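You operate a simulated robot arm through the tools that you are given. There is no shell and no other tool. Be economical: measure what you need, move in short steps, check, and stop when the job is done.

Carry out the task below with a simulated robot arm. There is one attempt and no reset: what you move stays moved.

TASK
Jog a bottle up to the gate and stand it in the grey cup.
Fine: the bottle nearest the yellow gate by the table; shut that gate, hold the white button on the small box, open the gate once the bottle is there. Set down upright: amber flat bottle. Where these are worked on the way, their far stop is far enough and under half their travel is too little: yellow gate by the table.

It is judged by the outcome, as a careful person would: the job done as asked, and still so three seconds after it is handed in. It fails if anything else is knocked over, pushed out of place, dropped, spilled or broken.

THE ROBOT
A 7-joint arm with a two-finger parallel gripper, fixed in place. Base frame: the origin is at the foot of the arm, x ahead of it, y to its left, z up. Units: m, degrees, N and s.
With the tool pointing down near the work surface it reaches from about 0.24 to 0.62 m from the base axis. Its first joint turns from -66.0 to 66.0 degrees. Payload 2.6 kg.
The TCP is the grasp point between the finger pads, 0.03 m short of the fingertips. In the tool frame z runs along the fingers and y along their closing line. Largest opening 0.094 m; finger width 0.028, thickness 0.01; the body of the gripper, 0.05 by 0.096 m, starts 0.055 m behind the TCP.
Orientation is that of the tool frame in the base frame, as a unit quaternion [x, y, z, w]. With the fingers straight down and closing along the base's y, the tool's x points along the base's -x, its y along +y and its z along -z.

THE INTERFACE
- The arm moves only by the tool move_arm. Its argument "series" is a list that holds one entry, the list of rows, each a list of 7 numbers: the opening in per cent of the stroke, from 0 (shut) to 100 (fully open), then the shift along the base's x, y, z in cm, then the turn, a rotation vector about the base's x, y, z in degrees. In form: [[[claw, tx, ty, tz, wx, wy, wz], ...]]. A call has 1 to 12 rows; each row is the pose to reach, as a shift and turn from the pose commanded when the call began. A row lasts 0.2 s, in which the tool goes at most 0.05 m and 8.6 degrees; a call with a longer step from one row to the next is refused whole, and so is a gripper value outside its range. Where a pose cannot be reached the arm comes as near as it can. A force on the tool above 60 N (or 10 N above the force at the start of the call, whichever is more), or a blocked arm, ends the call early, and 0.2 s more pass. Each finger travels about 0.072 m/s and halts on what it meets, pressing with about 44 N; the grip force reading is that of the motor and also rises with nothing between the fingers. The clock runs only during rows and for 0.2 s after the last one: add rows that repeat a pose to give the fingers time. It gives the time, the measured TCP pose, the force on the tool (base axes), the opening and the grip force at its end, in the units of the frame above (readings bear some noise), with the torque about the TCP (base axes, N m) and any sound that the robot's microphone picked up, and new pictures: "show" is both (left out), scene, wrist or none.
- Cameras (640 x 400 px; columns grow to the right, rows downward): "scene" is fixed at [-0.0125, 0.4245, 0.5543]; the picture's right is [-1.00, -0.07, 0.00], its down [-0.06, 0.77, -0.63] and it looks along [0.05, -0.63, -0.77] (base axes); focal length 214 px, centre (320, 200). "wrist" rides on the gripper at [0.076, 0.014, -0.103] in the tool frame; the picture's right is [-0.18, 0.98, 0.00], its down [-0.75, -0.14, -0.64] and it looks along [-0.63, -0.12, 0.77] (tool axes); focal length 243 px, centre (320, 200).
- measure_at(camera, pixels): for up to 12 pixels [column, row] of the newest picture of that camera ("zoom" is the newest enlarged one), the place [x, y, z] in the base frame of the surface seen there, good to about 0.002 m, but the place of the scene camera against the robot may be out by one fixed shift of up to 0.018 m in any direction. It takes no simulated time.
- inspect(camera, box): a new picture of the part [left, top, right, bottom] of that camera's present view, enlarged. It takes no simulated time.
- job_done(): hands the job in; it is judged then, once.

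Go step by step. Measure first, check grasps and placings, and put right what went wrong. The budget is 80 turns and 200 pictures, counting those below and the enlarged ones. Unless the task says otherwise, let go and move clear before handing in, and close with one line.

The tools are called after "Emit:" as a command line: name --argument value ..., lists and objects as JSON in quotes. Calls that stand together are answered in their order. move_arm: Moves the arm, as the interface text tells. Its arguments: {"type":"object","properties":{"series":{"type":"array"},"show":{"type":"string","enum":["both","scene","wrist","none"]}},"required":["series"]} The other tools are called the same way: measure_at (camera, pixels) gives the place of the surface under pixels of a picture; inspect (camera, box) takes an enlarged picture of a part of a camera's view; job_done () hands the job in.

At the start:

```text
clock: 0.0
tcp_pos: [0.3528, 0.0776, 0.3107]
orientation: [0.0, 1.0, -0.001, -0.001]
force: [0.0, 0.4, -0.4]
ft_torque: [-0.01, -0.03, -0.02]
width: 0.094
gripper_force: 0.1
```

scene: 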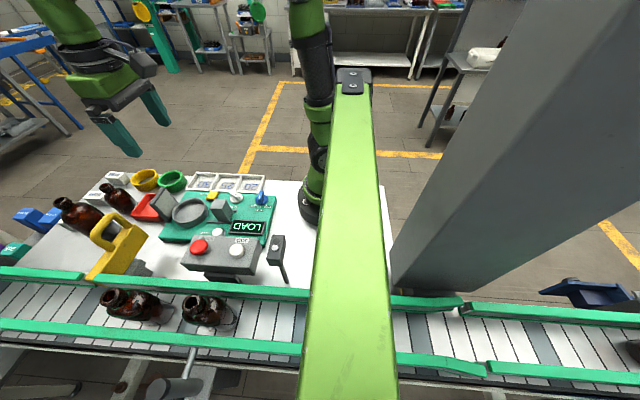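
wrist: 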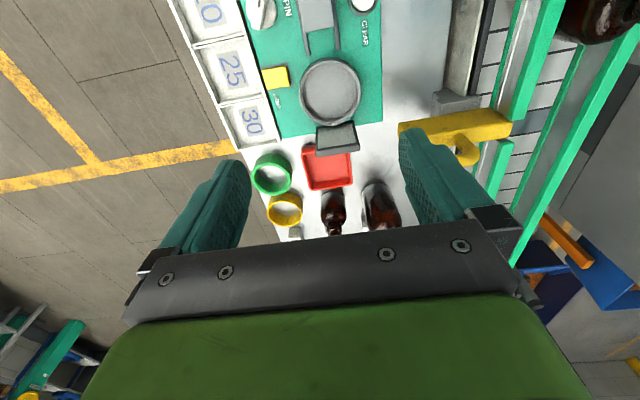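

The scene shows a table with a panel, a conveyor with bottles near (130,305) and (205,310), a yellow gate near (115,250), and a small box with red and white buttons at (220,250). I'll enlarge these areas.

Emit:
inspect --camera "scene" --box '[0, 160, 320, 360]'

Emit:
inspect --camera "wrist" --box '[160, 0, 640, 300]'

Emit:
inspect --camera "scene" --box '[380, 240, 640, 400]'

```text
2.00 times, centred on (160, 260) of scene
```

zoom: 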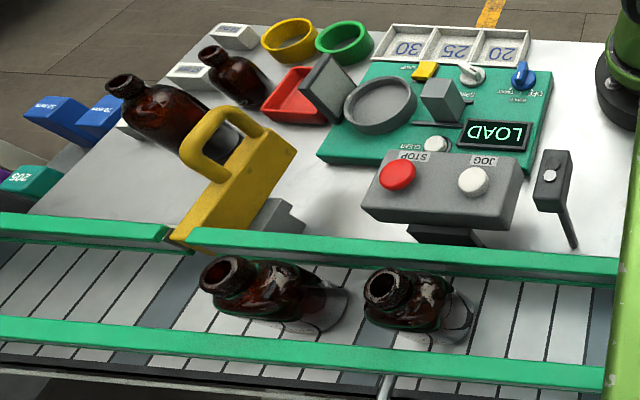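

```text
1.33 times, centred on (400, 150) of wrist
```

zoom: 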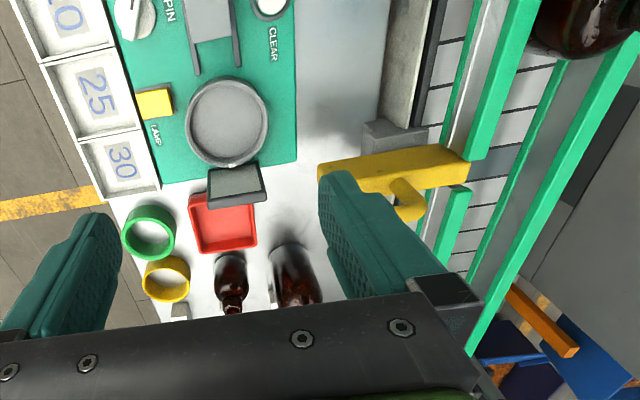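

```text
2.46 times, centred on (510, 320) of scene
```

zoom: 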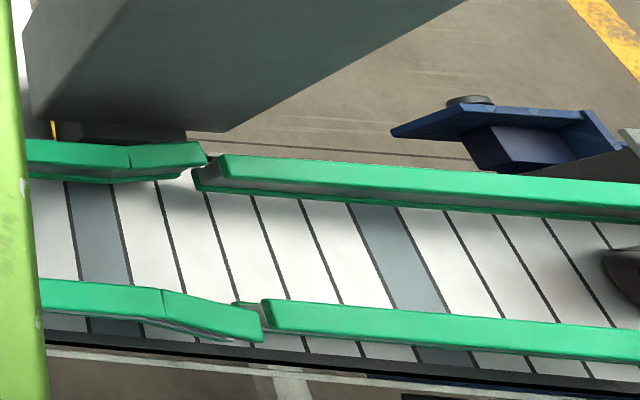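

I'll measure the gate, bottles, cup, buttons, rails and belt.

Emit:
measure_at --camera "scene" --pixels '[[100, 240], [120, 218], [138, 236], [125, 250], [98, 278], [143, 265], [112, 298], [135, 295], [190, 303], [210, 300], [190, 211], [236, 250]]'

Emit:
measure_at --camera "scene" --pixels '[[199, 246], [240, 262], [275, 247], [276, 270], [60, 272], [150, 286], [60, 330], [150, 337], [85, 310], [160, 300], [185, 255], [178, 201]]'

Emit:
inspect --camera "scene" --box '[70, 250, 260, 370]'

Emit:
inspect --camera "scene" --box '[60, 190, 220, 290]'

```text
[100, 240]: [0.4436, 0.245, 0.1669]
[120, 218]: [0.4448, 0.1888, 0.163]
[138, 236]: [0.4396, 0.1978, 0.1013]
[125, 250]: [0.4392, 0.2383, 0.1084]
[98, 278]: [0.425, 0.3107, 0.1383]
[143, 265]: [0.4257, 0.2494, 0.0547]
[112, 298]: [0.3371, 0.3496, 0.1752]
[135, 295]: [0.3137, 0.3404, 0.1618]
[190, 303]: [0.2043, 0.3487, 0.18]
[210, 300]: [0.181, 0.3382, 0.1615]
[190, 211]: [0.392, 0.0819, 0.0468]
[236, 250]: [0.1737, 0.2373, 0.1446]
```

```text
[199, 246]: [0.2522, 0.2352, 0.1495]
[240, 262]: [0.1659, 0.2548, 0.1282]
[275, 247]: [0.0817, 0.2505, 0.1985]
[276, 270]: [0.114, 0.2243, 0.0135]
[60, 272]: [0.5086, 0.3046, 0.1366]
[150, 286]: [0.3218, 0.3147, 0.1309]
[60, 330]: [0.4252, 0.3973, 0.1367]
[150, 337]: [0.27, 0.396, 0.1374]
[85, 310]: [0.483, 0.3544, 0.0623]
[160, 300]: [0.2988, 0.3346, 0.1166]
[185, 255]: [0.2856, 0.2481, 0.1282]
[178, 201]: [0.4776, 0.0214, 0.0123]
```

```text
3.33 times, centred on (165, 310) of scene
```

zoom: 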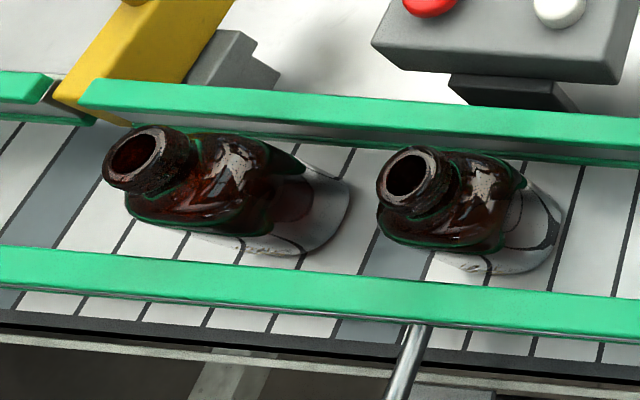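

```text
4.00 times, centred on (140, 240) of scene
```

zoom: 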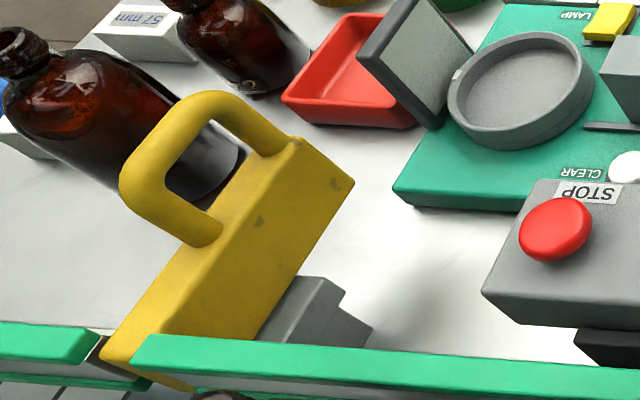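

The gate slides along y at x≈0.44. I'll compare wrist measurements with scene ones to get the scene camera's offset.

Emit:
measure_at --camera "wrist" --pixels '[[330, 68], [330, 90], [303, 90], [359, 90], [275, 78], [430, 124], [505, 120], [470, 128], [465, 150], [490, 145], [362, 5], [336, 135]]'

Emit:
measure_at --camera "scene" --pixels '[[213, 196], [190, 208], [174, 216], [206, 210], [190, 201], [190, 223], [217, 232], [163, 208], [145, 215], [114, 282], [100, 276], [148, 196]]'

```text
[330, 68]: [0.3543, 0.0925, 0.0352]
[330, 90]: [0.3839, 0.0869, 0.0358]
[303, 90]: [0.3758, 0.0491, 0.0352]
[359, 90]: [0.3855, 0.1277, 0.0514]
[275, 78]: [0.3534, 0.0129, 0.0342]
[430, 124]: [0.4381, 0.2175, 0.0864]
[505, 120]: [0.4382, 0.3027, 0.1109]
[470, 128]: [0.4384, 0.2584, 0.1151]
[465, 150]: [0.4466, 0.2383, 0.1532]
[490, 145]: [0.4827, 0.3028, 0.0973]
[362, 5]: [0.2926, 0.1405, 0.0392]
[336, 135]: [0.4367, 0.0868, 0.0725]
```

```text
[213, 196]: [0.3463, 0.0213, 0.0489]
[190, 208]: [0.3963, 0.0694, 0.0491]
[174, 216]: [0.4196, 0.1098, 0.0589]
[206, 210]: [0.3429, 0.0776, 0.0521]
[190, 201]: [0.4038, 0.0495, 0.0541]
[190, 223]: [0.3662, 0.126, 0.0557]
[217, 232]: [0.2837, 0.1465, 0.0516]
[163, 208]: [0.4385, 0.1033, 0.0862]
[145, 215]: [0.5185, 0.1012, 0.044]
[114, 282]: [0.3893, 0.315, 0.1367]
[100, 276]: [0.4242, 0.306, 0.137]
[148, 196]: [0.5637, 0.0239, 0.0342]
```

Shared points (the CLEAR button, the lamp switch) give the correction true ≈ scene + (0.008, -0.007, -0.0135). I'll move left for a clear wrist view of the gate handle and bottles.

Emit:
move_arm --series '[[[100, 0, 4, 0, 0, 0, 0], [100, 0, 8, 0, 0, 0, 0], [100, 0, 12, 0, 0, 0, 0], [100, 0, 14, 0, 0, 0, 0], [100, 0, 14, 0, 0, 0, 0]]]'

```text
clock: 1.2
tcp_pos: [0.3528, 0.2152, 0.3111]
orientation: [0.0, 1.0, 0.0, 0.0]
force: [-0.7, 0.7, -0.7]
ft_torque: [-0.03, -0.02, -0.01]
width: 0.0938
gripper_force: 0.1
```

scene: 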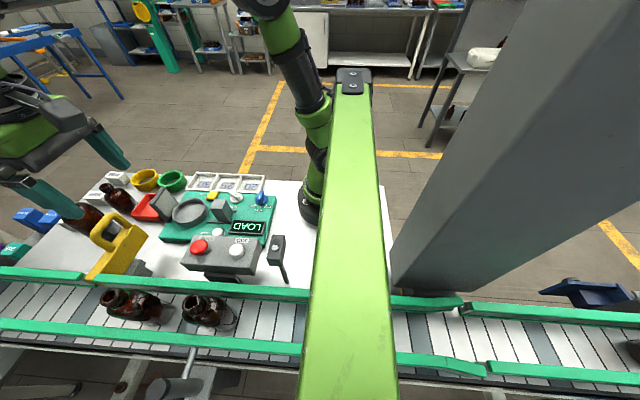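
wrist: 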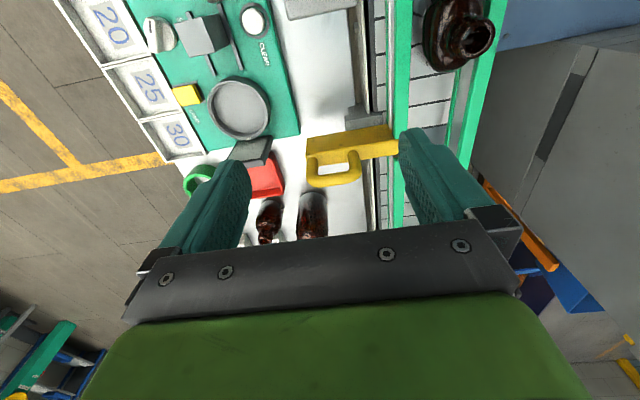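

Emit:
inspect --camera "wrist" --box '[280, 100, 440, 200]'

Emit:
measure_at --camera "wrist" --pixels '[[335, 181], [312, 178], [358, 173], [314, 165], [357, 158], [330, 144], [385, 135], [340, 168], [458, 35], [478, 35], [442, 45], [455, 65]]'

Emit:
inspect --camera "wrist" --box '[360, 0, 520, 100]'

```text
4.00 times, centred on (360, 150) of wrist
```

zoom: 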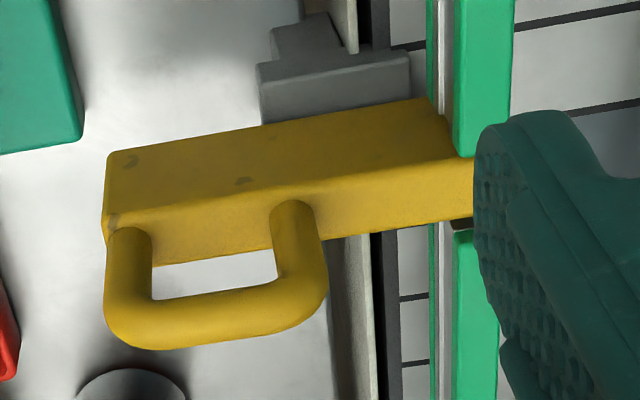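

```text
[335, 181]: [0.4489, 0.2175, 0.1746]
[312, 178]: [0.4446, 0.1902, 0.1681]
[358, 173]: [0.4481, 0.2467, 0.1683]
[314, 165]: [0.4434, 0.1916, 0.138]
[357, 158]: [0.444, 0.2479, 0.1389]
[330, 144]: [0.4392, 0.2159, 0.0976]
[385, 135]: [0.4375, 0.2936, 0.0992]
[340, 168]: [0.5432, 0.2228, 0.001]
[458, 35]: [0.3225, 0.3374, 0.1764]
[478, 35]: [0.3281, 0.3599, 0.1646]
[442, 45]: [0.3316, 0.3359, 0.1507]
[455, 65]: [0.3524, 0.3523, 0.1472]
```

```text
4.00 times, centred on (440, 50) of wrist
```

zoom: 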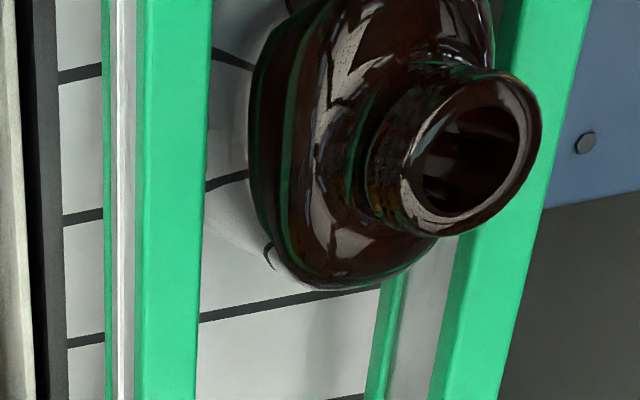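

The handle is a loop along y (y 0.19–0.25, x≈0.45, top z≈0.175), so the fingers can straddle it closing along y. I'll move above it and descend partway.

Emit:
move_arm --series '[[[100, 4, 0.3, 0, 0, 0, 0], [100, 8, 0.3, 0, 0, 0, 0], [100, 9.8, 0.3, -3, 0, 0, 0], [100, 9.8, 0.3, -7, 0, 0, 0], [100, 9.8, 0.3, -10, 0, 0, 0], [100, 9.8, 0.3, -10, 0, 0, 0]]]'

```text
clock: 2.6
tcp_pos: [0.449, 0.2203, 0.2102]
orientation: [0.001, 1.0, 0.0, 0.001]
force: [0.6, 0.3, -0.2]
ft_torque: [0.01, 0.02, 0.01]
width: 0.0941
gripper_force: 0.1
```

scene: 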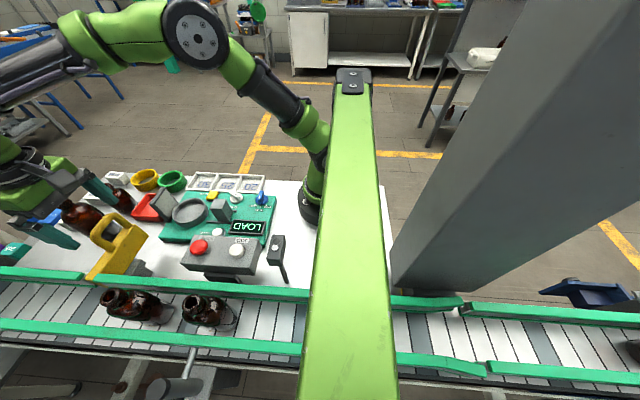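
wrist: 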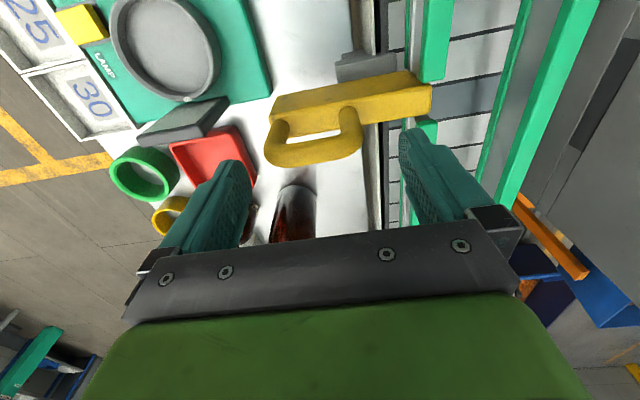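

Now measuring the handle again and the standing bottle beyond it for clearance.

Emit:
measure_at --camera "wrist" --pixels '[[312, 158], [270, 150], [358, 148], [350, 115], [280, 128], [300, 195], [290, 225], [425, 100], [345, 100], [395, 90]]'

Emit:
measure_at --camera "scene" --pixels '[[80, 210], [65, 203], [105, 217], [118, 200], [95, 223], [130, 220]]'

```text
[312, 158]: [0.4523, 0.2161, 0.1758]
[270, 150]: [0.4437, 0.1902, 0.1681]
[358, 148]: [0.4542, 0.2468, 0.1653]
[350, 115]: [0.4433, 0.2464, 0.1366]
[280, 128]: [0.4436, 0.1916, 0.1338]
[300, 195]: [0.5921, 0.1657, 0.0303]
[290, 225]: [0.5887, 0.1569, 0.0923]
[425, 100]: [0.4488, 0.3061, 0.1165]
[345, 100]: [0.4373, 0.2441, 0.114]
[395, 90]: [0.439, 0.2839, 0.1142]
```

```text
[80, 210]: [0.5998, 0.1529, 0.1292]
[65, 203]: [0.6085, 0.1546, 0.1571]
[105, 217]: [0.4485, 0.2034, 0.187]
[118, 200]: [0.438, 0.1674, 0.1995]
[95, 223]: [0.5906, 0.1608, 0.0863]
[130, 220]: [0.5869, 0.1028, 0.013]
```

The handle spans y 0.189–0.249 at x≈0.451 with its top at z 0.176, and the block top is at 0.118. The fingers are centred, so I'll descend to TCP z≈0.162 and close.

Emit:
move_arm --series '[[[100, 0.2, -0.1, -2, 0, 0, 0], [100, 0.2, -0.1, -4.7, 0, 0, 0], [100, 0.2, -0.1, -4.7, 0, 0, 0], [60, 0.2, -0.1, -4.7, 0, 0, 0], [58, 0.2, -0.1, -4.7, 0, 0, 0], [55, 0.2, -0.1, -4.7, 0, 0, 0]]]'

```text
clock: 4.0
tcp_pos: [0.4518, 0.218, 0.1635]
orientation: [0.0, 1.0, -0.002, 0.0]
force: [2.3, -5.2, -2.9]
ft_torque: [-0.95, 0.33, -0.42]
width: 0.0723
gripper_force: 44.7
```

scene: 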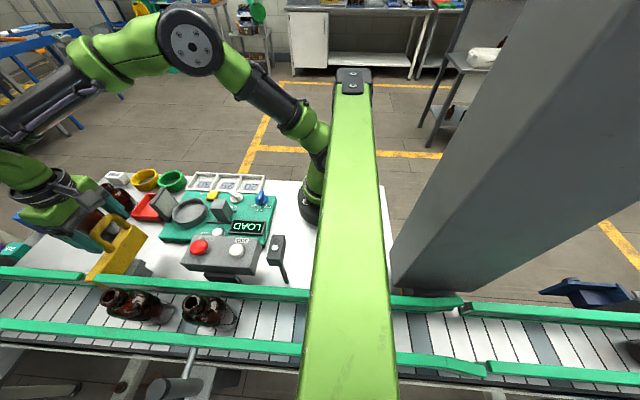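
wrist: 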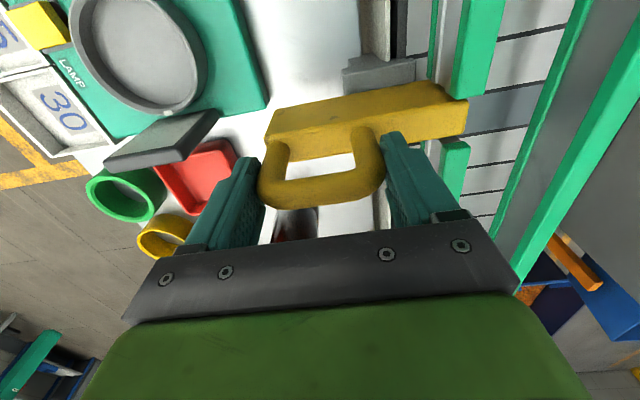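

The handle is held (width 0.072, 45 N). I'll slide the gate along +y in small steps towards its stop.

Emit:
move_arm --series '[[[55, 0, 1, 0, 0, 0, 0], [55, 0, 2, 0, 0, 0, 0], [55, 0, 3, 0, 0, 0, 0], [55, 0, 4, 0, 0, 0, 0], [55, 0, 5, 0, 0, 0, 0], [55, 0, 6, 0, 0, 0, 0], [55, 0, 7, 0, 0, 0, 0]]]'

```text
clock: 5.7
tcp_pos: [0.4517, 0.2778, 0.1621]
orientation: [0.011, 1.0, -0.01, -0.005]
force: [-6.0, -7.9, 1.1]
ft_torque: [0.88, -0.34, 0.18]
width: 0.0723
gripper_force: 44.6
stopped in row 7: the force on the tool passed its limit at 65 N (the readings are from after the stop); the commanded pose is now the measured one
```

scene: 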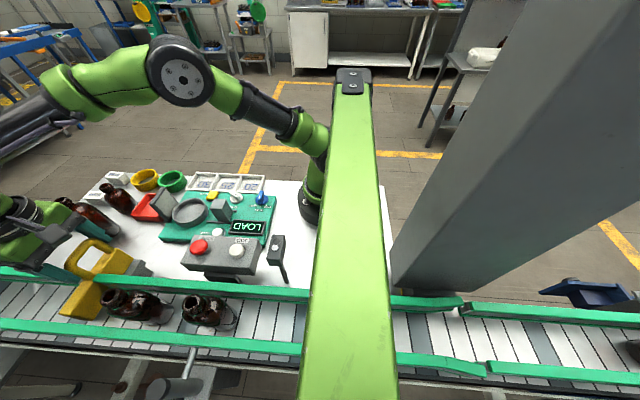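
wrist: 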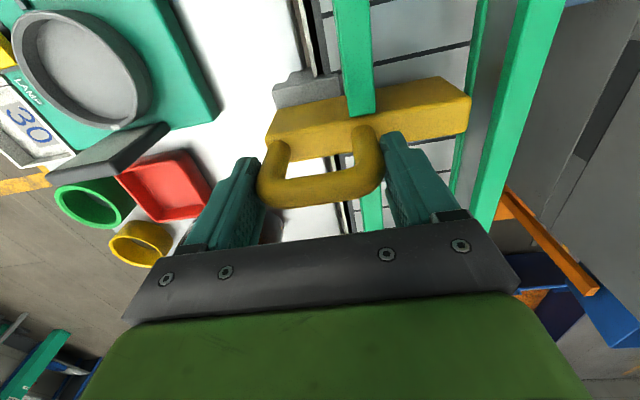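

The gate travelled 0.06 m and met its stop, with the block across the belt. I'll release, rise, and measure the green beam and JOG button for the next approach.

Emit:
move_arm --series '[[[100, 0, 0, 0, 0, 0, 0], [100, 0, 0, 0, 0, 0, 0], [100, 0, 0, 4, 0, 0, 0], [100, 0, 0, 8, 0, 0, 0], [100, -4, 0, 12, 0, 0, 0], [100, -8, 0, 13, 0, 0, 0], [50, -12, -1.5, 13, 0, 0, 0], [0, -16, -3, 13, 0, 0, 0], [0, -19, -4, 13, 0, 0, 0], [0, -19, -4, 13, 0, 0, 0]]]'

Emit:
measure_at --camera "scene" --pixels '[[350, 120], [350, 250], [350, 350], [275, 240], [236, 250], [236, 247], [240, 240], [215, 262], [255, 270], [330, 200], [390, 320], [199, 246]]'

```text
refused: row 5 steps farther than a row can; nothing moved
```

```text
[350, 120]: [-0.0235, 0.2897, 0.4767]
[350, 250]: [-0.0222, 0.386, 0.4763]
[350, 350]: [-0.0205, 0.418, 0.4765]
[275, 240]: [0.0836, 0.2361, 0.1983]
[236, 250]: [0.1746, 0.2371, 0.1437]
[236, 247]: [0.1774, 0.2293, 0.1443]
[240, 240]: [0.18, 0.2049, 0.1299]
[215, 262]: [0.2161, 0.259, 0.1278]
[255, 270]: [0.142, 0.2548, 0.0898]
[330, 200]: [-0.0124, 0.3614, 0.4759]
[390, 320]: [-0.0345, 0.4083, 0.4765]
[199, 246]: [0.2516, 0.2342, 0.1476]
```

One row was too long. Repeating with shorter steps.

Emit:
move_arm --series '[[[100, 0, 0, 0, 0, 0, 0], [100, 0, 0, 0, 0, 0, 0], [100, 0, 0, 4, 0, 0, 0], [100, 0, 0, 8, 0, 0, 0], [100, -3, 0, 11, 0, 0, 0], [100, -7, 0, 12, 0, 0, 0], [50, -11, -1.5, 12, 0, 0, 0], [0, -15, -3, 12, 0, 0, 0], [0, -19, -4, 12, 0, 0, 0], [0, -19, -4, 12, 0, 0, 0]]]'

```text
clock: 7.8
tcp_pos: [0.2599, 0.2397, 0.2827]
orientation: [0.01, 1.0, -0.009, -0.005]
force: [-0.9, -0.3, 0.7]
ft_torque: [-0.03, -0.02, -0.02]
width: 0.0
gripper_force: 33.3
```

scene: 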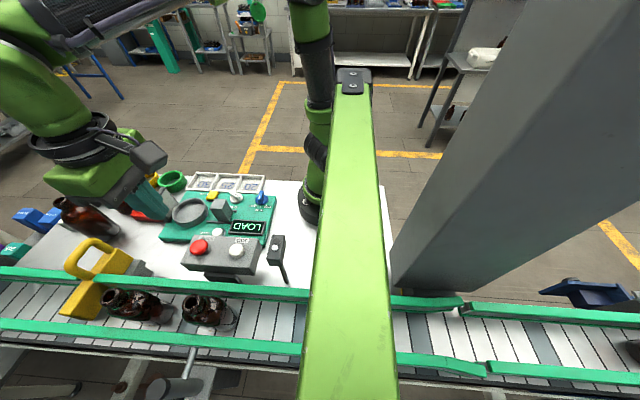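
wrist: 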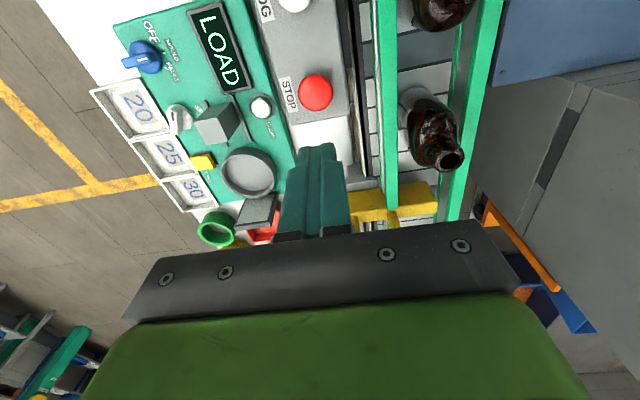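

The wrist shows JOG at (293,3) and STOP at (316,92). I'll measure them, straighten the small tilt and move back towards JOG.

Emit:
measure_at --camera "wrist" --pixels '[[316, 90], [293, 4], [280, 40], [440, 158], [452, 160], [250, 172], [400, 200]]'

Emit:
move_arm --series '[[[0, -2, -0.5, 1, 0, 0, 0], [0, -4, -0.8, 1, 0, 0, 0], [0, -6, -0.8, 1, 0, 0, 0], [0, -7.5, -0.8, 1, 0, 0, 0], [0, -7.5, -0.8, 1, 0, 0, 0]]]'

```text
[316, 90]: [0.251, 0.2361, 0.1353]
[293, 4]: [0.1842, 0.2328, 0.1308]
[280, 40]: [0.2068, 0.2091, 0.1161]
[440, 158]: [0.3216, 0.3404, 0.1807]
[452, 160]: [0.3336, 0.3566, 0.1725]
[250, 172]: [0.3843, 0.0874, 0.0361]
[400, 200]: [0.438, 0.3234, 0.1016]
```

```text
clock: 9.1
tcp_pos: [0.1864, 0.2329, 0.2939]
orientation: [0.012, 1.0, -0.01, -0.005]
force: [-0.6, -0.3, -0.2]
ft_torque: [0.01, 0.0, -0.02]
width: 0.0
gripper_force: 33.0
```

scene: 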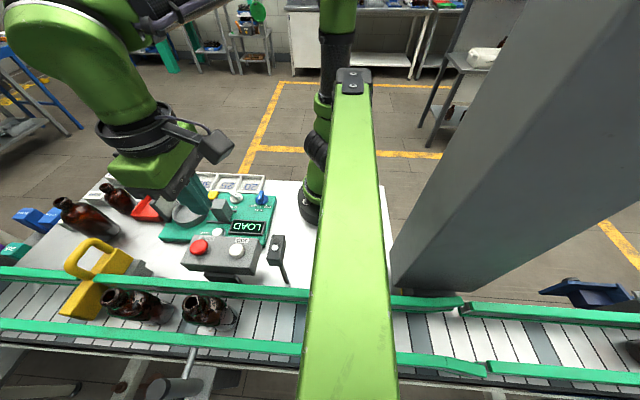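
wrist: 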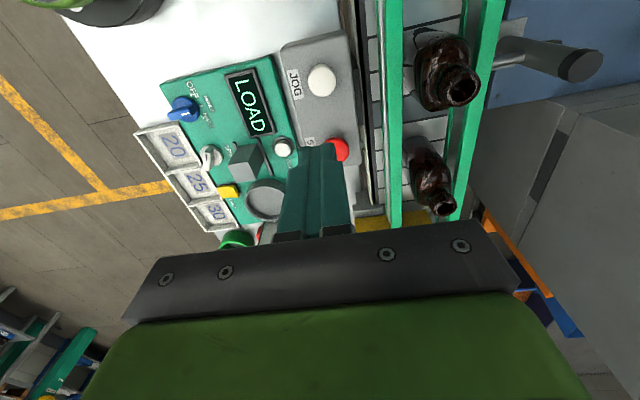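

JOG is clear at (321,78). I'll measure it and then descend to just above it.

Emit:
measure_at --camera "wrist" --pixels '[[321, 78], [312, 78], [331, 78], [321, 90], [340, 150], [430, 165], [442, 205], [460, 85]]'

Emit:
inspect --camera "wrist" --box '[260, 20, 500, 220]'

```text
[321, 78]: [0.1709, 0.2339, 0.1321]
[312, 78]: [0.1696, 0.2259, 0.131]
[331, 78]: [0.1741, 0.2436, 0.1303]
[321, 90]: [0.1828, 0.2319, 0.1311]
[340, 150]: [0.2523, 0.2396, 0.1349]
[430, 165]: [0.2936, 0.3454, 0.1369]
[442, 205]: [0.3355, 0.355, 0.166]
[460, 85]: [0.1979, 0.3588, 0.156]
```

```text
2.00 times, centred on (380, 120) of wrist
```

zoom: 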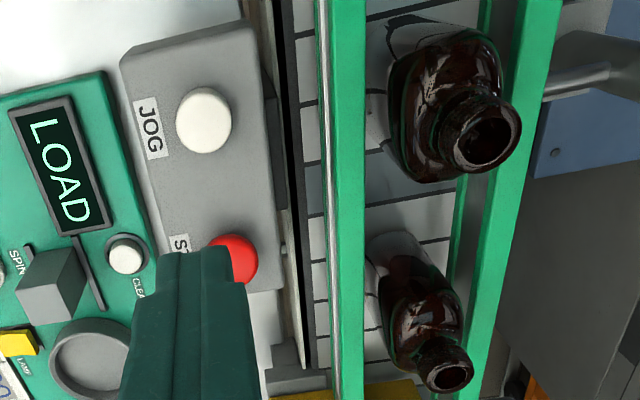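

JOG's centre is ≈(0.174, 0.234) with its top at z 0.1325. I'll descend to about 5 mm above it.

Emit:
move_arm --series '[[[0, -1.2, 0.1, -3, 0, 0, 0], [0, -1.2, 0.1, -7, 0, 0, 0], [0, -1.2, 0.1, -10, 0, 0, 0], [0, -1.2, 0.1, -12.6, 0, 0, 0], [0, -1.2, 0.1, -12.6, 0, 0, 0]]]'

```text
clock: 10.2
tcp_pos: [0.1756, 0.2324, 0.1669]
orientation: [0.01, 1.0, -0.008, -0.005]
force: [0.1, -0.2, -0.3]
ft_torque: [-0.01, -0.01, 0.02]
width: 0.0
gripper_force: 33.4
```

scene: 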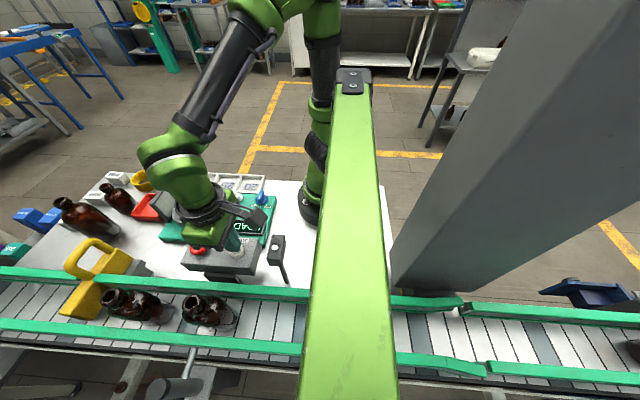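
wrist: 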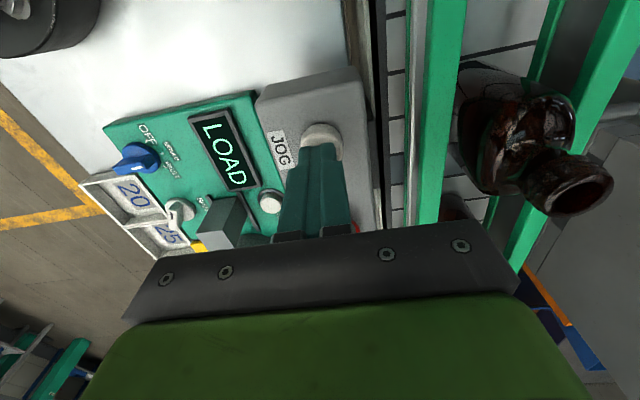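

The fingertips sit over JOG at (322,140). I'll press briefly to see the belt speed.

Emit:
move_arm --series '[[[0, -0.1, 0.1, -0.5, 0, 0, 0], [0, -0.1, 0.1, -0.8, 0, 0, 0], [0, -0.1, 0.1, -0.8, 0, 0, 0]]]' --show "scene"

```text
clock: 11.1
tcp_pos: [0.1741, 0.2331, 0.1578]
orientation: [0.01, 1.0, -0.009, -0.004]
force: [-0.1, 0.8, 1.8]
ft_torque: [0.01, -0.03, 0.02]
width: 0.0
gripper_force: 33.0
```

scene: 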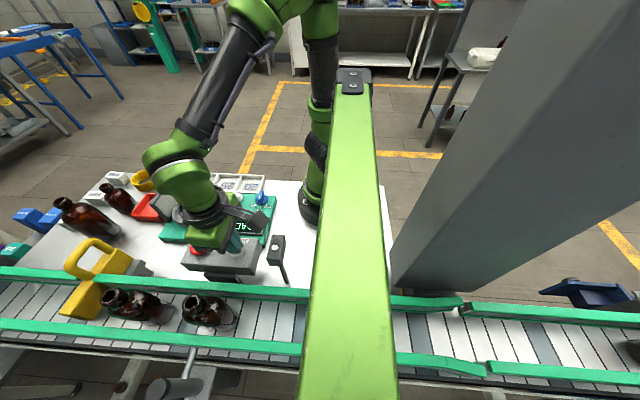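

Contact is at 1.8 N with no belt motion yet, so I'll press a few millimetres deeper.

Emit:
move_arm --series '[[[0, 0, 0, -0.2, 0, 0, 0], [0, 0, 0, -0.4, 0, 0, 0], [0, 0, 0, -0.4, 0, 0, 0]]]' --show "scene"

```text
clock: 11.8
tcp_pos: [0.1738, 0.2326, 0.1543]
orientation: [0.01, 1.0, -0.009, -0.004]
force: [-3.9, -0.1, 16.3]
ft_torque: [-0.02, 0.07, 0.1]
width: 0.0
gripper_force: 33.0
heard: click
```

scene: 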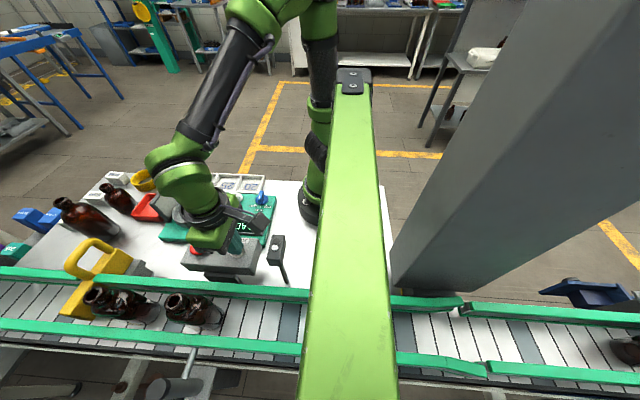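

It clicked and the belt is moving (bottle neck from x=113 to 97). I'll check the gap to the gate.

Emit:
inspect --camera "scene" --box '[50, 240, 250, 365]'

Emit:
measure_at --camera "scene" --pixels '[[96, 296], [175, 302], [120, 294]]'

```text
3.20 times, centred on (150, 302) of scene
```

zoom: 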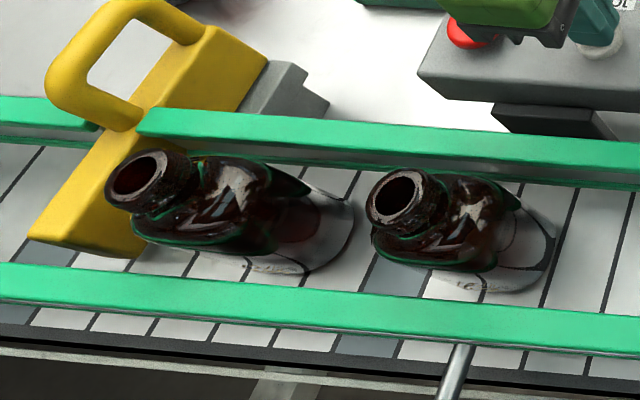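

```text
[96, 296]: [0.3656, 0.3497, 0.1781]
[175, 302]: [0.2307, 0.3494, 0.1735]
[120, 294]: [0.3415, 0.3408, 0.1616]
```

The bottle moved ~0.03 m in ~0.6 s. I'll hold for another ~0.8 s.

Emit:
move_arm --series '[[[0, 0, 0, 0, 0, 0, 0], [0, 0, 0, 0, 0, 0, 0], [0, 0, 0, 0, 0, 0, 0]]]' --show "scene"

Emit:
inspect --camera "scene" --box '[50, 240, 250, 365]'

Emit:
measure_at --camera "scene" --pixels '[[80, 294], [158, 300]]'

```text
clock: 12.7
tcp_pos: [0.1735, 0.2332, 0.1544]
orientation: [0.01, 1.0, -0.009, -0.004]
force: [-4.2, 2.3, 17.8]
ft_torque: [0.08, 0.11, -0.05]
width: 0.0
gripper_force: 32.9
```

scene: 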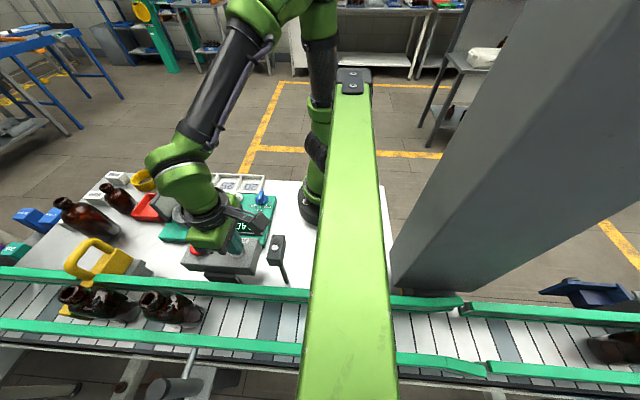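

```text
3.20 times, centred on (150, 302) of scene
```

zoom: 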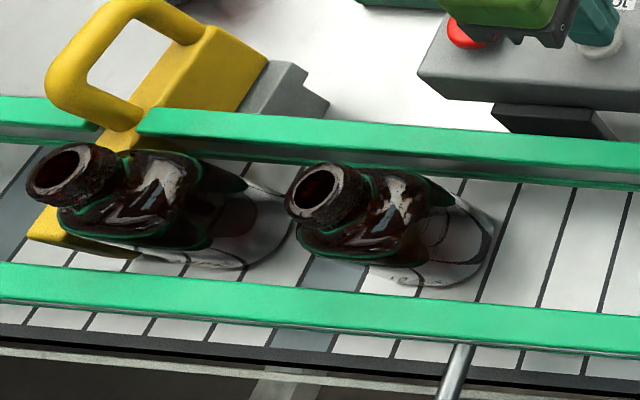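

```text
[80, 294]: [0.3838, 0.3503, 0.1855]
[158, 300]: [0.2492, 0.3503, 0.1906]
```

It moved again (neck at scene (70,295)). The neck-to-neck spacing hasn't changed, so it isn't blocked yet. I'll hold briefly again.

Emit:
move_arm --series '[[[0, 0, 0, 0, 0, 0, 0]]]' --show "scene"

Emit:
inspect --camera "scene" --box '[50, 240, 250, 365]'

```text
clock: 13.1
tcp_pos: [0.1744, 0.2326, 0.1549]
orientation: [0.011, 1.0, -0.008, -0.004]
force: [-4.7, 3.8, 17.1]
ft_torque: [0.13, 0.1, -0.08]
width: 0.0
gripper_force: 33.7
```

scene: 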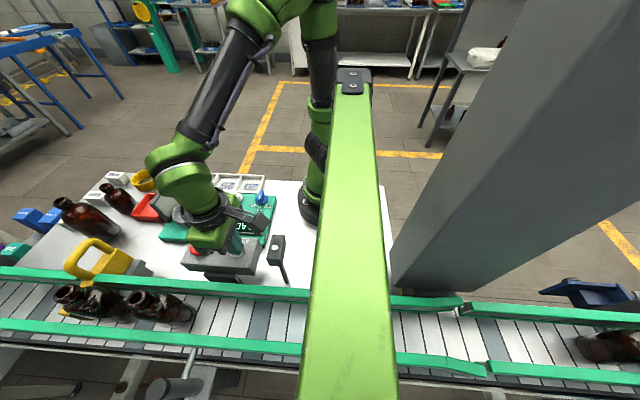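

```text
3.20 times, centred on (150, 302) of scene
```

zoom: 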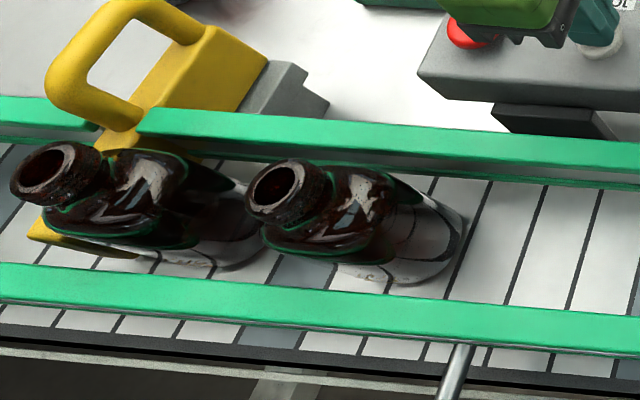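

The first bottle moved less than the second, so it has reached the gate. I'll release JOG quickly and rise, then head towards the gate handle.

Emit:
move_arm --series '[[[0, 0, 0, 4, 0, 0, 0], [0, 0, 0, 8, 0, 0, 0], [0, 0, 0, 12, 0, 0, 0], [0, 4, 0, 13, 0, 0, 0], [50, 8, 1, 13, 0, 0, 0], [100, 12, 2, 13, 0, 0, 0], [100, 16, 3, 13, 0, 0, 0], [100, 16, 3, 13, 0, 0, 0]]]'

Emit:
inspect --camera "scene" --box '[40, 240, 240, 365]'

Emit:
inspect --camera "wrist" --box '[280, 0, 520, 200]'

```text
clock: 14.8
tcp_pos: [0.3347, 0.2634, 0.2834]
orientation: [0.01, 1.0, -0.009, -0.006]
force: [1.0, 0.3, 0.4]
ft_torque: [-0.01, -0.01, -0.02]
width: 0.0938
gripper_force: 0.1
```

scene: 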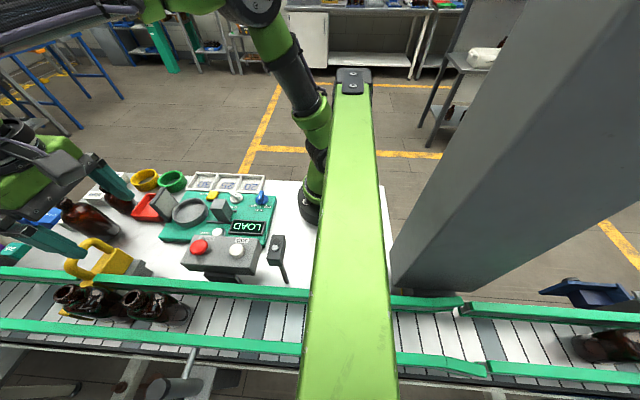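
wrist: 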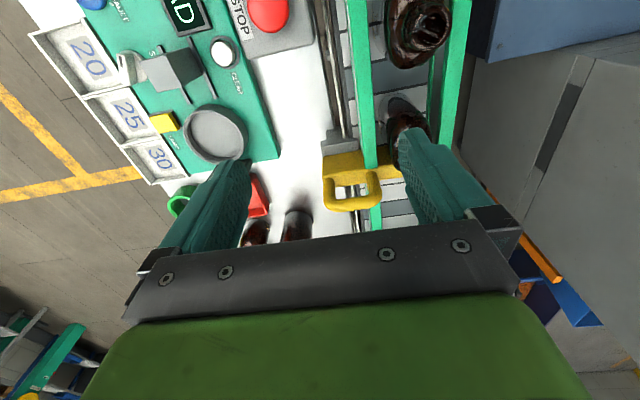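

```text
3.20 times, centred on (140, 302) of scene
```

zoom: 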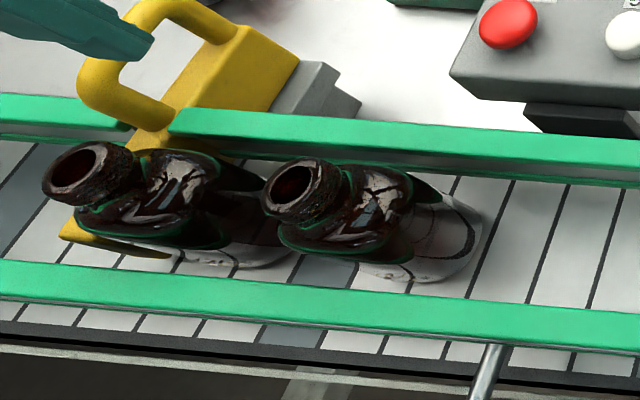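

```text
2.00 times, centred on (400, 100) of wrist
```

zoom: 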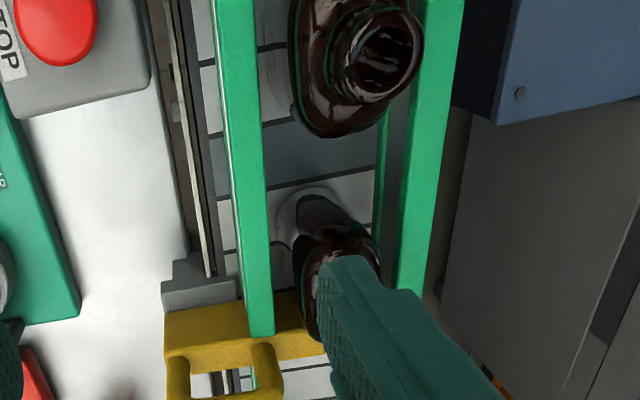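

The bottle rests against the gate. I'll return to the handle (TCP y≈0.278, shifted slightly +x to stay clear of the bottle), level the tool and descend in stages.

Emit:
move_arm --series '[[[100, 4, 0.5, 0, 1.0, -0.7, 1.15], [100, 8, 1, 0, 1.0, -0.7, 1.15], [100, 12, 1.4, 0, 1.0, -0.7, 1.15], [100, 12.2, 1.4, -4, 1.0, -0.7, 1.15], [100, 12.2, 1.4, -7.5, 1.0, -0.7, 1.15], [100, 12.2, 1.4, -7.5, 1.0, -0.7, 1.15]]]'

Emit:
inspect --camera "wrist" --box '[220, 20, 460, 220]'

```text
clock: 16.2
tcp_pos: [0.4577, 0.2797, 0.2094]
orientation: [0.001, 1.0, 0.001, 0.001]
force: [0.0, 0.1, 0.4]
ft_torque: [-0.02, -0.02, 0.0]
width: 0.094
gripper_force: 0.0
```

scene: 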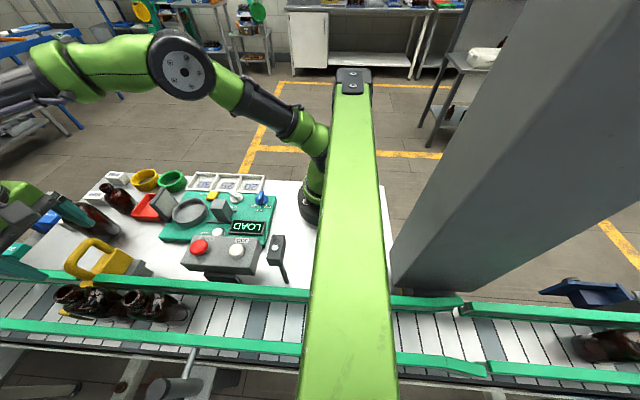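
wrist: 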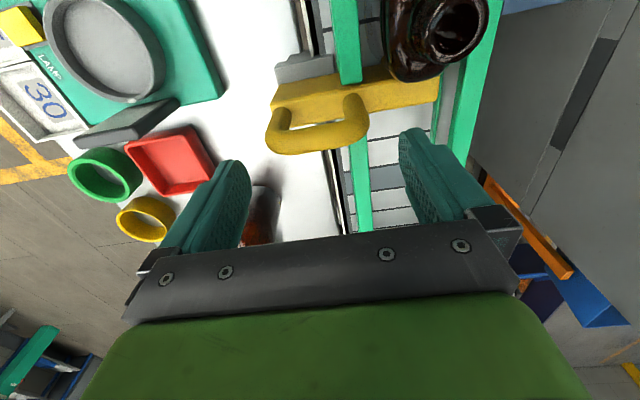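

```text
2.00 times, centred on (340, 120) of wrist
```

zoom: 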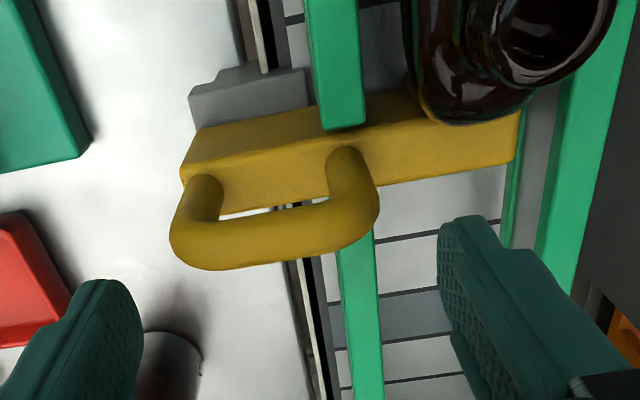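

I'll measure the handle and bottle in this close view.

Emit:
measure_at --camera "wrist" --pixels '[[318, 145], [272, 135], [364, 120], [395, 75], [412, 80], [435, 35], [460, 40], [485, 20], [430, 70], [440, 8]]'

```text
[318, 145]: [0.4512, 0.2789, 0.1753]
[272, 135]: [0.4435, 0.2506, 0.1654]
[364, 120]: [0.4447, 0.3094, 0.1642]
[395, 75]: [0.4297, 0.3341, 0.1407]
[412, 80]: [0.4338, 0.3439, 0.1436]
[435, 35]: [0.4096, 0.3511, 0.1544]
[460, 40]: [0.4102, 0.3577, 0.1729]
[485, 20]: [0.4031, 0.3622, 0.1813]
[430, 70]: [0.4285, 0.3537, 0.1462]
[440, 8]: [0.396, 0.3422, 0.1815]
```

The bottle front is at x≈0.437 and the +y finger will sit at x≥0.445. I'll descend, grip, and see.

Emit:
move_arm --series '[[[100, 0.2, -0.15, -2.5, 0, 0, 0], [100, 0.2, -0.15, -4.7, 0, 0, 0], [100, 0.2, -0.15, -4.7, 0, 0, 0], [60, 0.2, -0.15, -4.7, 0, 0, 0], [58, 0.2, -0.15, -4.7, 0, 0, 0], [55, 0.2, -0.15, -4.7, 0, 0, 0]]]' --show "wrist"

```text
clock: 17.6
tcp_pos: [0.4593, 0.2764, 0.1619]
orientation: [0.0, 1.0, 0.0, 0.002]
force: [-2.3, 2.4, 0.7]
ft_torque: [0.37, -0.17, -0.09]
width: 0.0737
gripper_force: 44.6
```

wrist: 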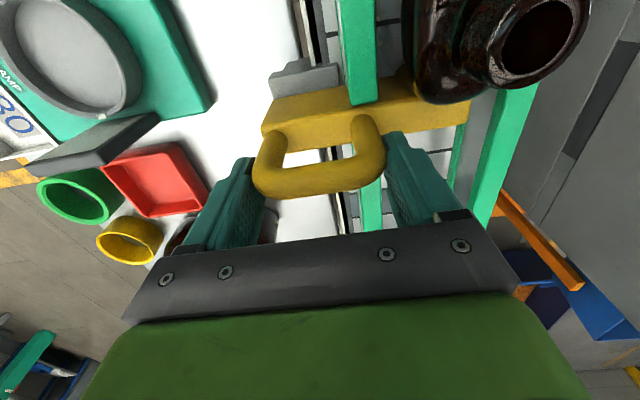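

The handle is gripped and the bottle is undisturbed. I'll slide the gate back along -y to open it.

Emit:
move_arm --series '[[[55, 0, -0.5, 0, 0, 0, 0], [55, 0, -1.2, 0, 0, 0, 0], [55, 0, -2, 0, 0, 0, 0], [55, 0, -3, 0, 0, 0, 0], [55, 0, -4, 0, 0, 0, 0], [55, 0, -5, 0, 0, 0, 0], [55, 0, -5.7, 0, 0, 0, 0], [55, 0, -6.1, 0, 0, 0, 0], [55, 0, -6.1, 0, 0, 0, 0]]]'

```text
clock: 19.6
tcp_pos: [0.4586, 0.2144, 0.1629]
orientation: [0.001, 1.0, 0.0, 0.0]
force: [8.6, 1.3, -4.7]
ft_torque: [-0.01, -0.04, -0.24]
width: 0.0734
gripper_force: 44.8
```

scene: 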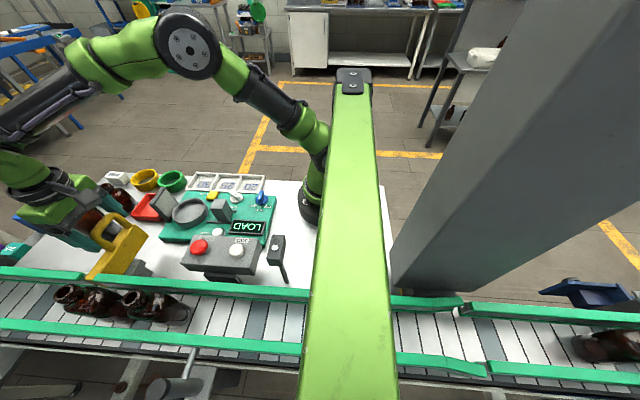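
wrist: 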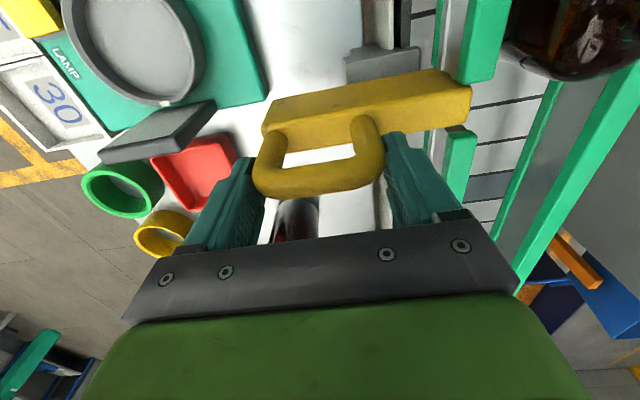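

The gate is fully open again (y 0.214). I'll release, rise and move to view the bottle on the belt.

Emit:
move_arm --series '[[[100, 0, 0, 0, 0, 0, 0], [100, 0, 0, 0, 0, 0, 0], [100, 0, 0, 4, 0, 0, 0], [100, 0, 0, 8, 0, 0, 0], [100, -1, 0, 12, 0, 0, 0], [100, -4, 3, 14, 0, 0, 0], [100, -6, 6.5, 15, 0, 0, 0], [100, -8, 10, 15, 0, 0, 0], [100, -9, 13, 15, 0, 0, 0], [100, -9, 13, 15, 0, 0, 0]]]'

Emit:
inspect --camera "wrist" --box '[200, 0, 440, 200]'

```text
clock: 21.9
tcp_pos: [0.3681, 0.3449, 0.3156]
orientation: [0.001, 1.0, 0.0, 0.001]
force: [-1.0, 0.2, 0.0]
ft_torque: [0.0, -0.02, -0.01]
width: 0.0939
gripper_force: 0.1
```

scene: 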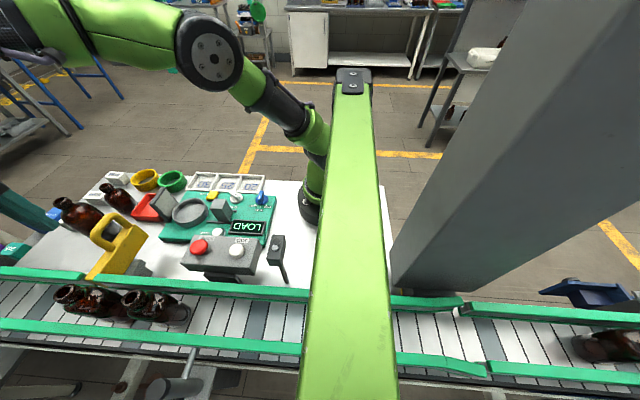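
wrist: 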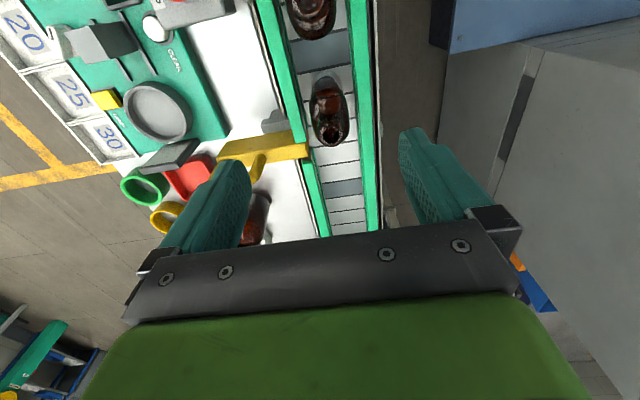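

```text
2.00 times, centred on (320, 100) of wrist
```

zoom: 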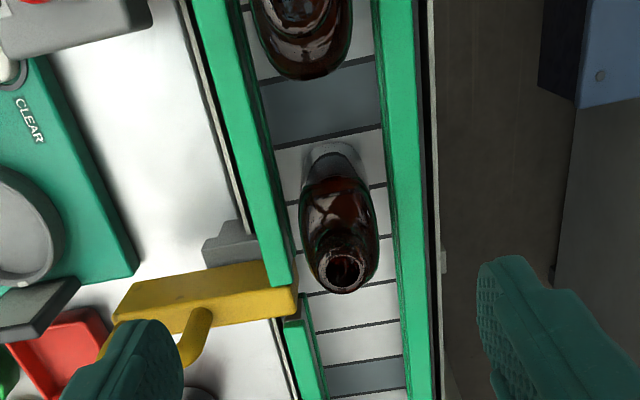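

The bottle has rotated only slightly and stands upright. I'll measure its outline, neck, and the cup.

Emit:
measure_at --camera "wrist" --pixels '[[323, 134], [331, 126], [342, 134], [332, 144], [353, 115], [353, 125], [386, 125], [387, 115], [370, 95], [355, 105], [383, 105], [370, 73]]'

Emit:
measure_at --camera "wrist" --pixels '[[125, 108], [190, 112], [155, 83], [162, 140], [157, 110], [170, 155], [165, 70], [104, 99], [230, 150], [95, 35], [120, 15], [310, 10]]'

Emit:
inspect --camera "wrist" --box '[60, 40, 260, 165]'

Emit:
inspect --camera "wrist" --box '[290, 50, 370, 160]'

```text
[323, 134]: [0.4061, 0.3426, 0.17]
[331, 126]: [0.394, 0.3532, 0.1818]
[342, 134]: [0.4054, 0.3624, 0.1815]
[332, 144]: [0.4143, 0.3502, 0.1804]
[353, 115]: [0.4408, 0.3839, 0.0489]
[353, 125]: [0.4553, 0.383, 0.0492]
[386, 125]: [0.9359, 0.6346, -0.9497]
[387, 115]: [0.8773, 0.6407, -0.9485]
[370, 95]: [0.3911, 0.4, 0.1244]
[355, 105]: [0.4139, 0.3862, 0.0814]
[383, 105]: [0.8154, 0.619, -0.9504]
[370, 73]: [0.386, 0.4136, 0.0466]
```

```text
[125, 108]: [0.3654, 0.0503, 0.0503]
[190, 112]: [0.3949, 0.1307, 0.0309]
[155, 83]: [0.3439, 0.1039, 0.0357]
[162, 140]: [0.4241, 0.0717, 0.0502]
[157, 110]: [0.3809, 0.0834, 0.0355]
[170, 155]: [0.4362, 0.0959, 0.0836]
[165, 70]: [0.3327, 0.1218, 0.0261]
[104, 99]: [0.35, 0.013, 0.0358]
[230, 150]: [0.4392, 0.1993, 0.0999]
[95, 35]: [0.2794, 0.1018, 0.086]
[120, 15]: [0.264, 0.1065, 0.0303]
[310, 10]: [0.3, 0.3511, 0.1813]
```

```text
3.20 times, centred on (160, 102) of wrist
```

zoom: 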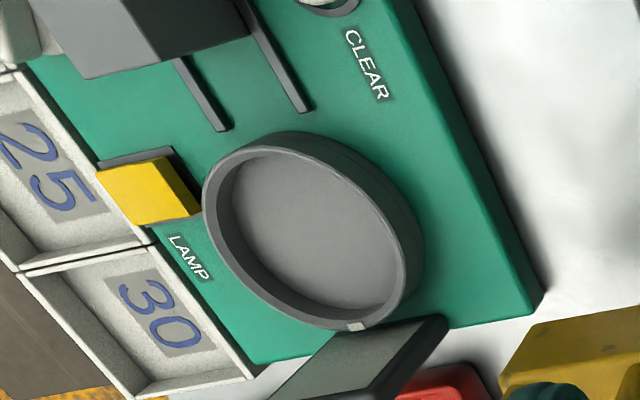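

```text
3.64 times, centred on (330, 105) of wrist
```

zoom: 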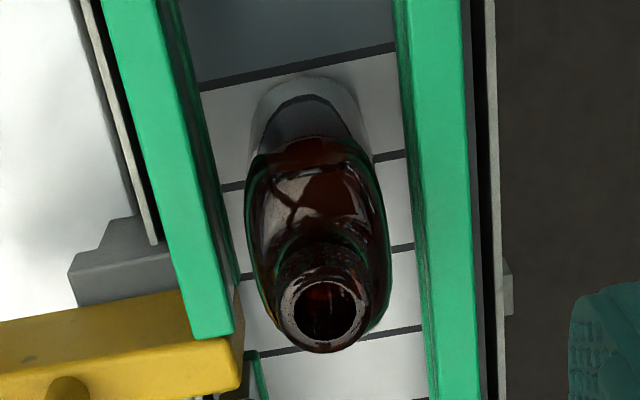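

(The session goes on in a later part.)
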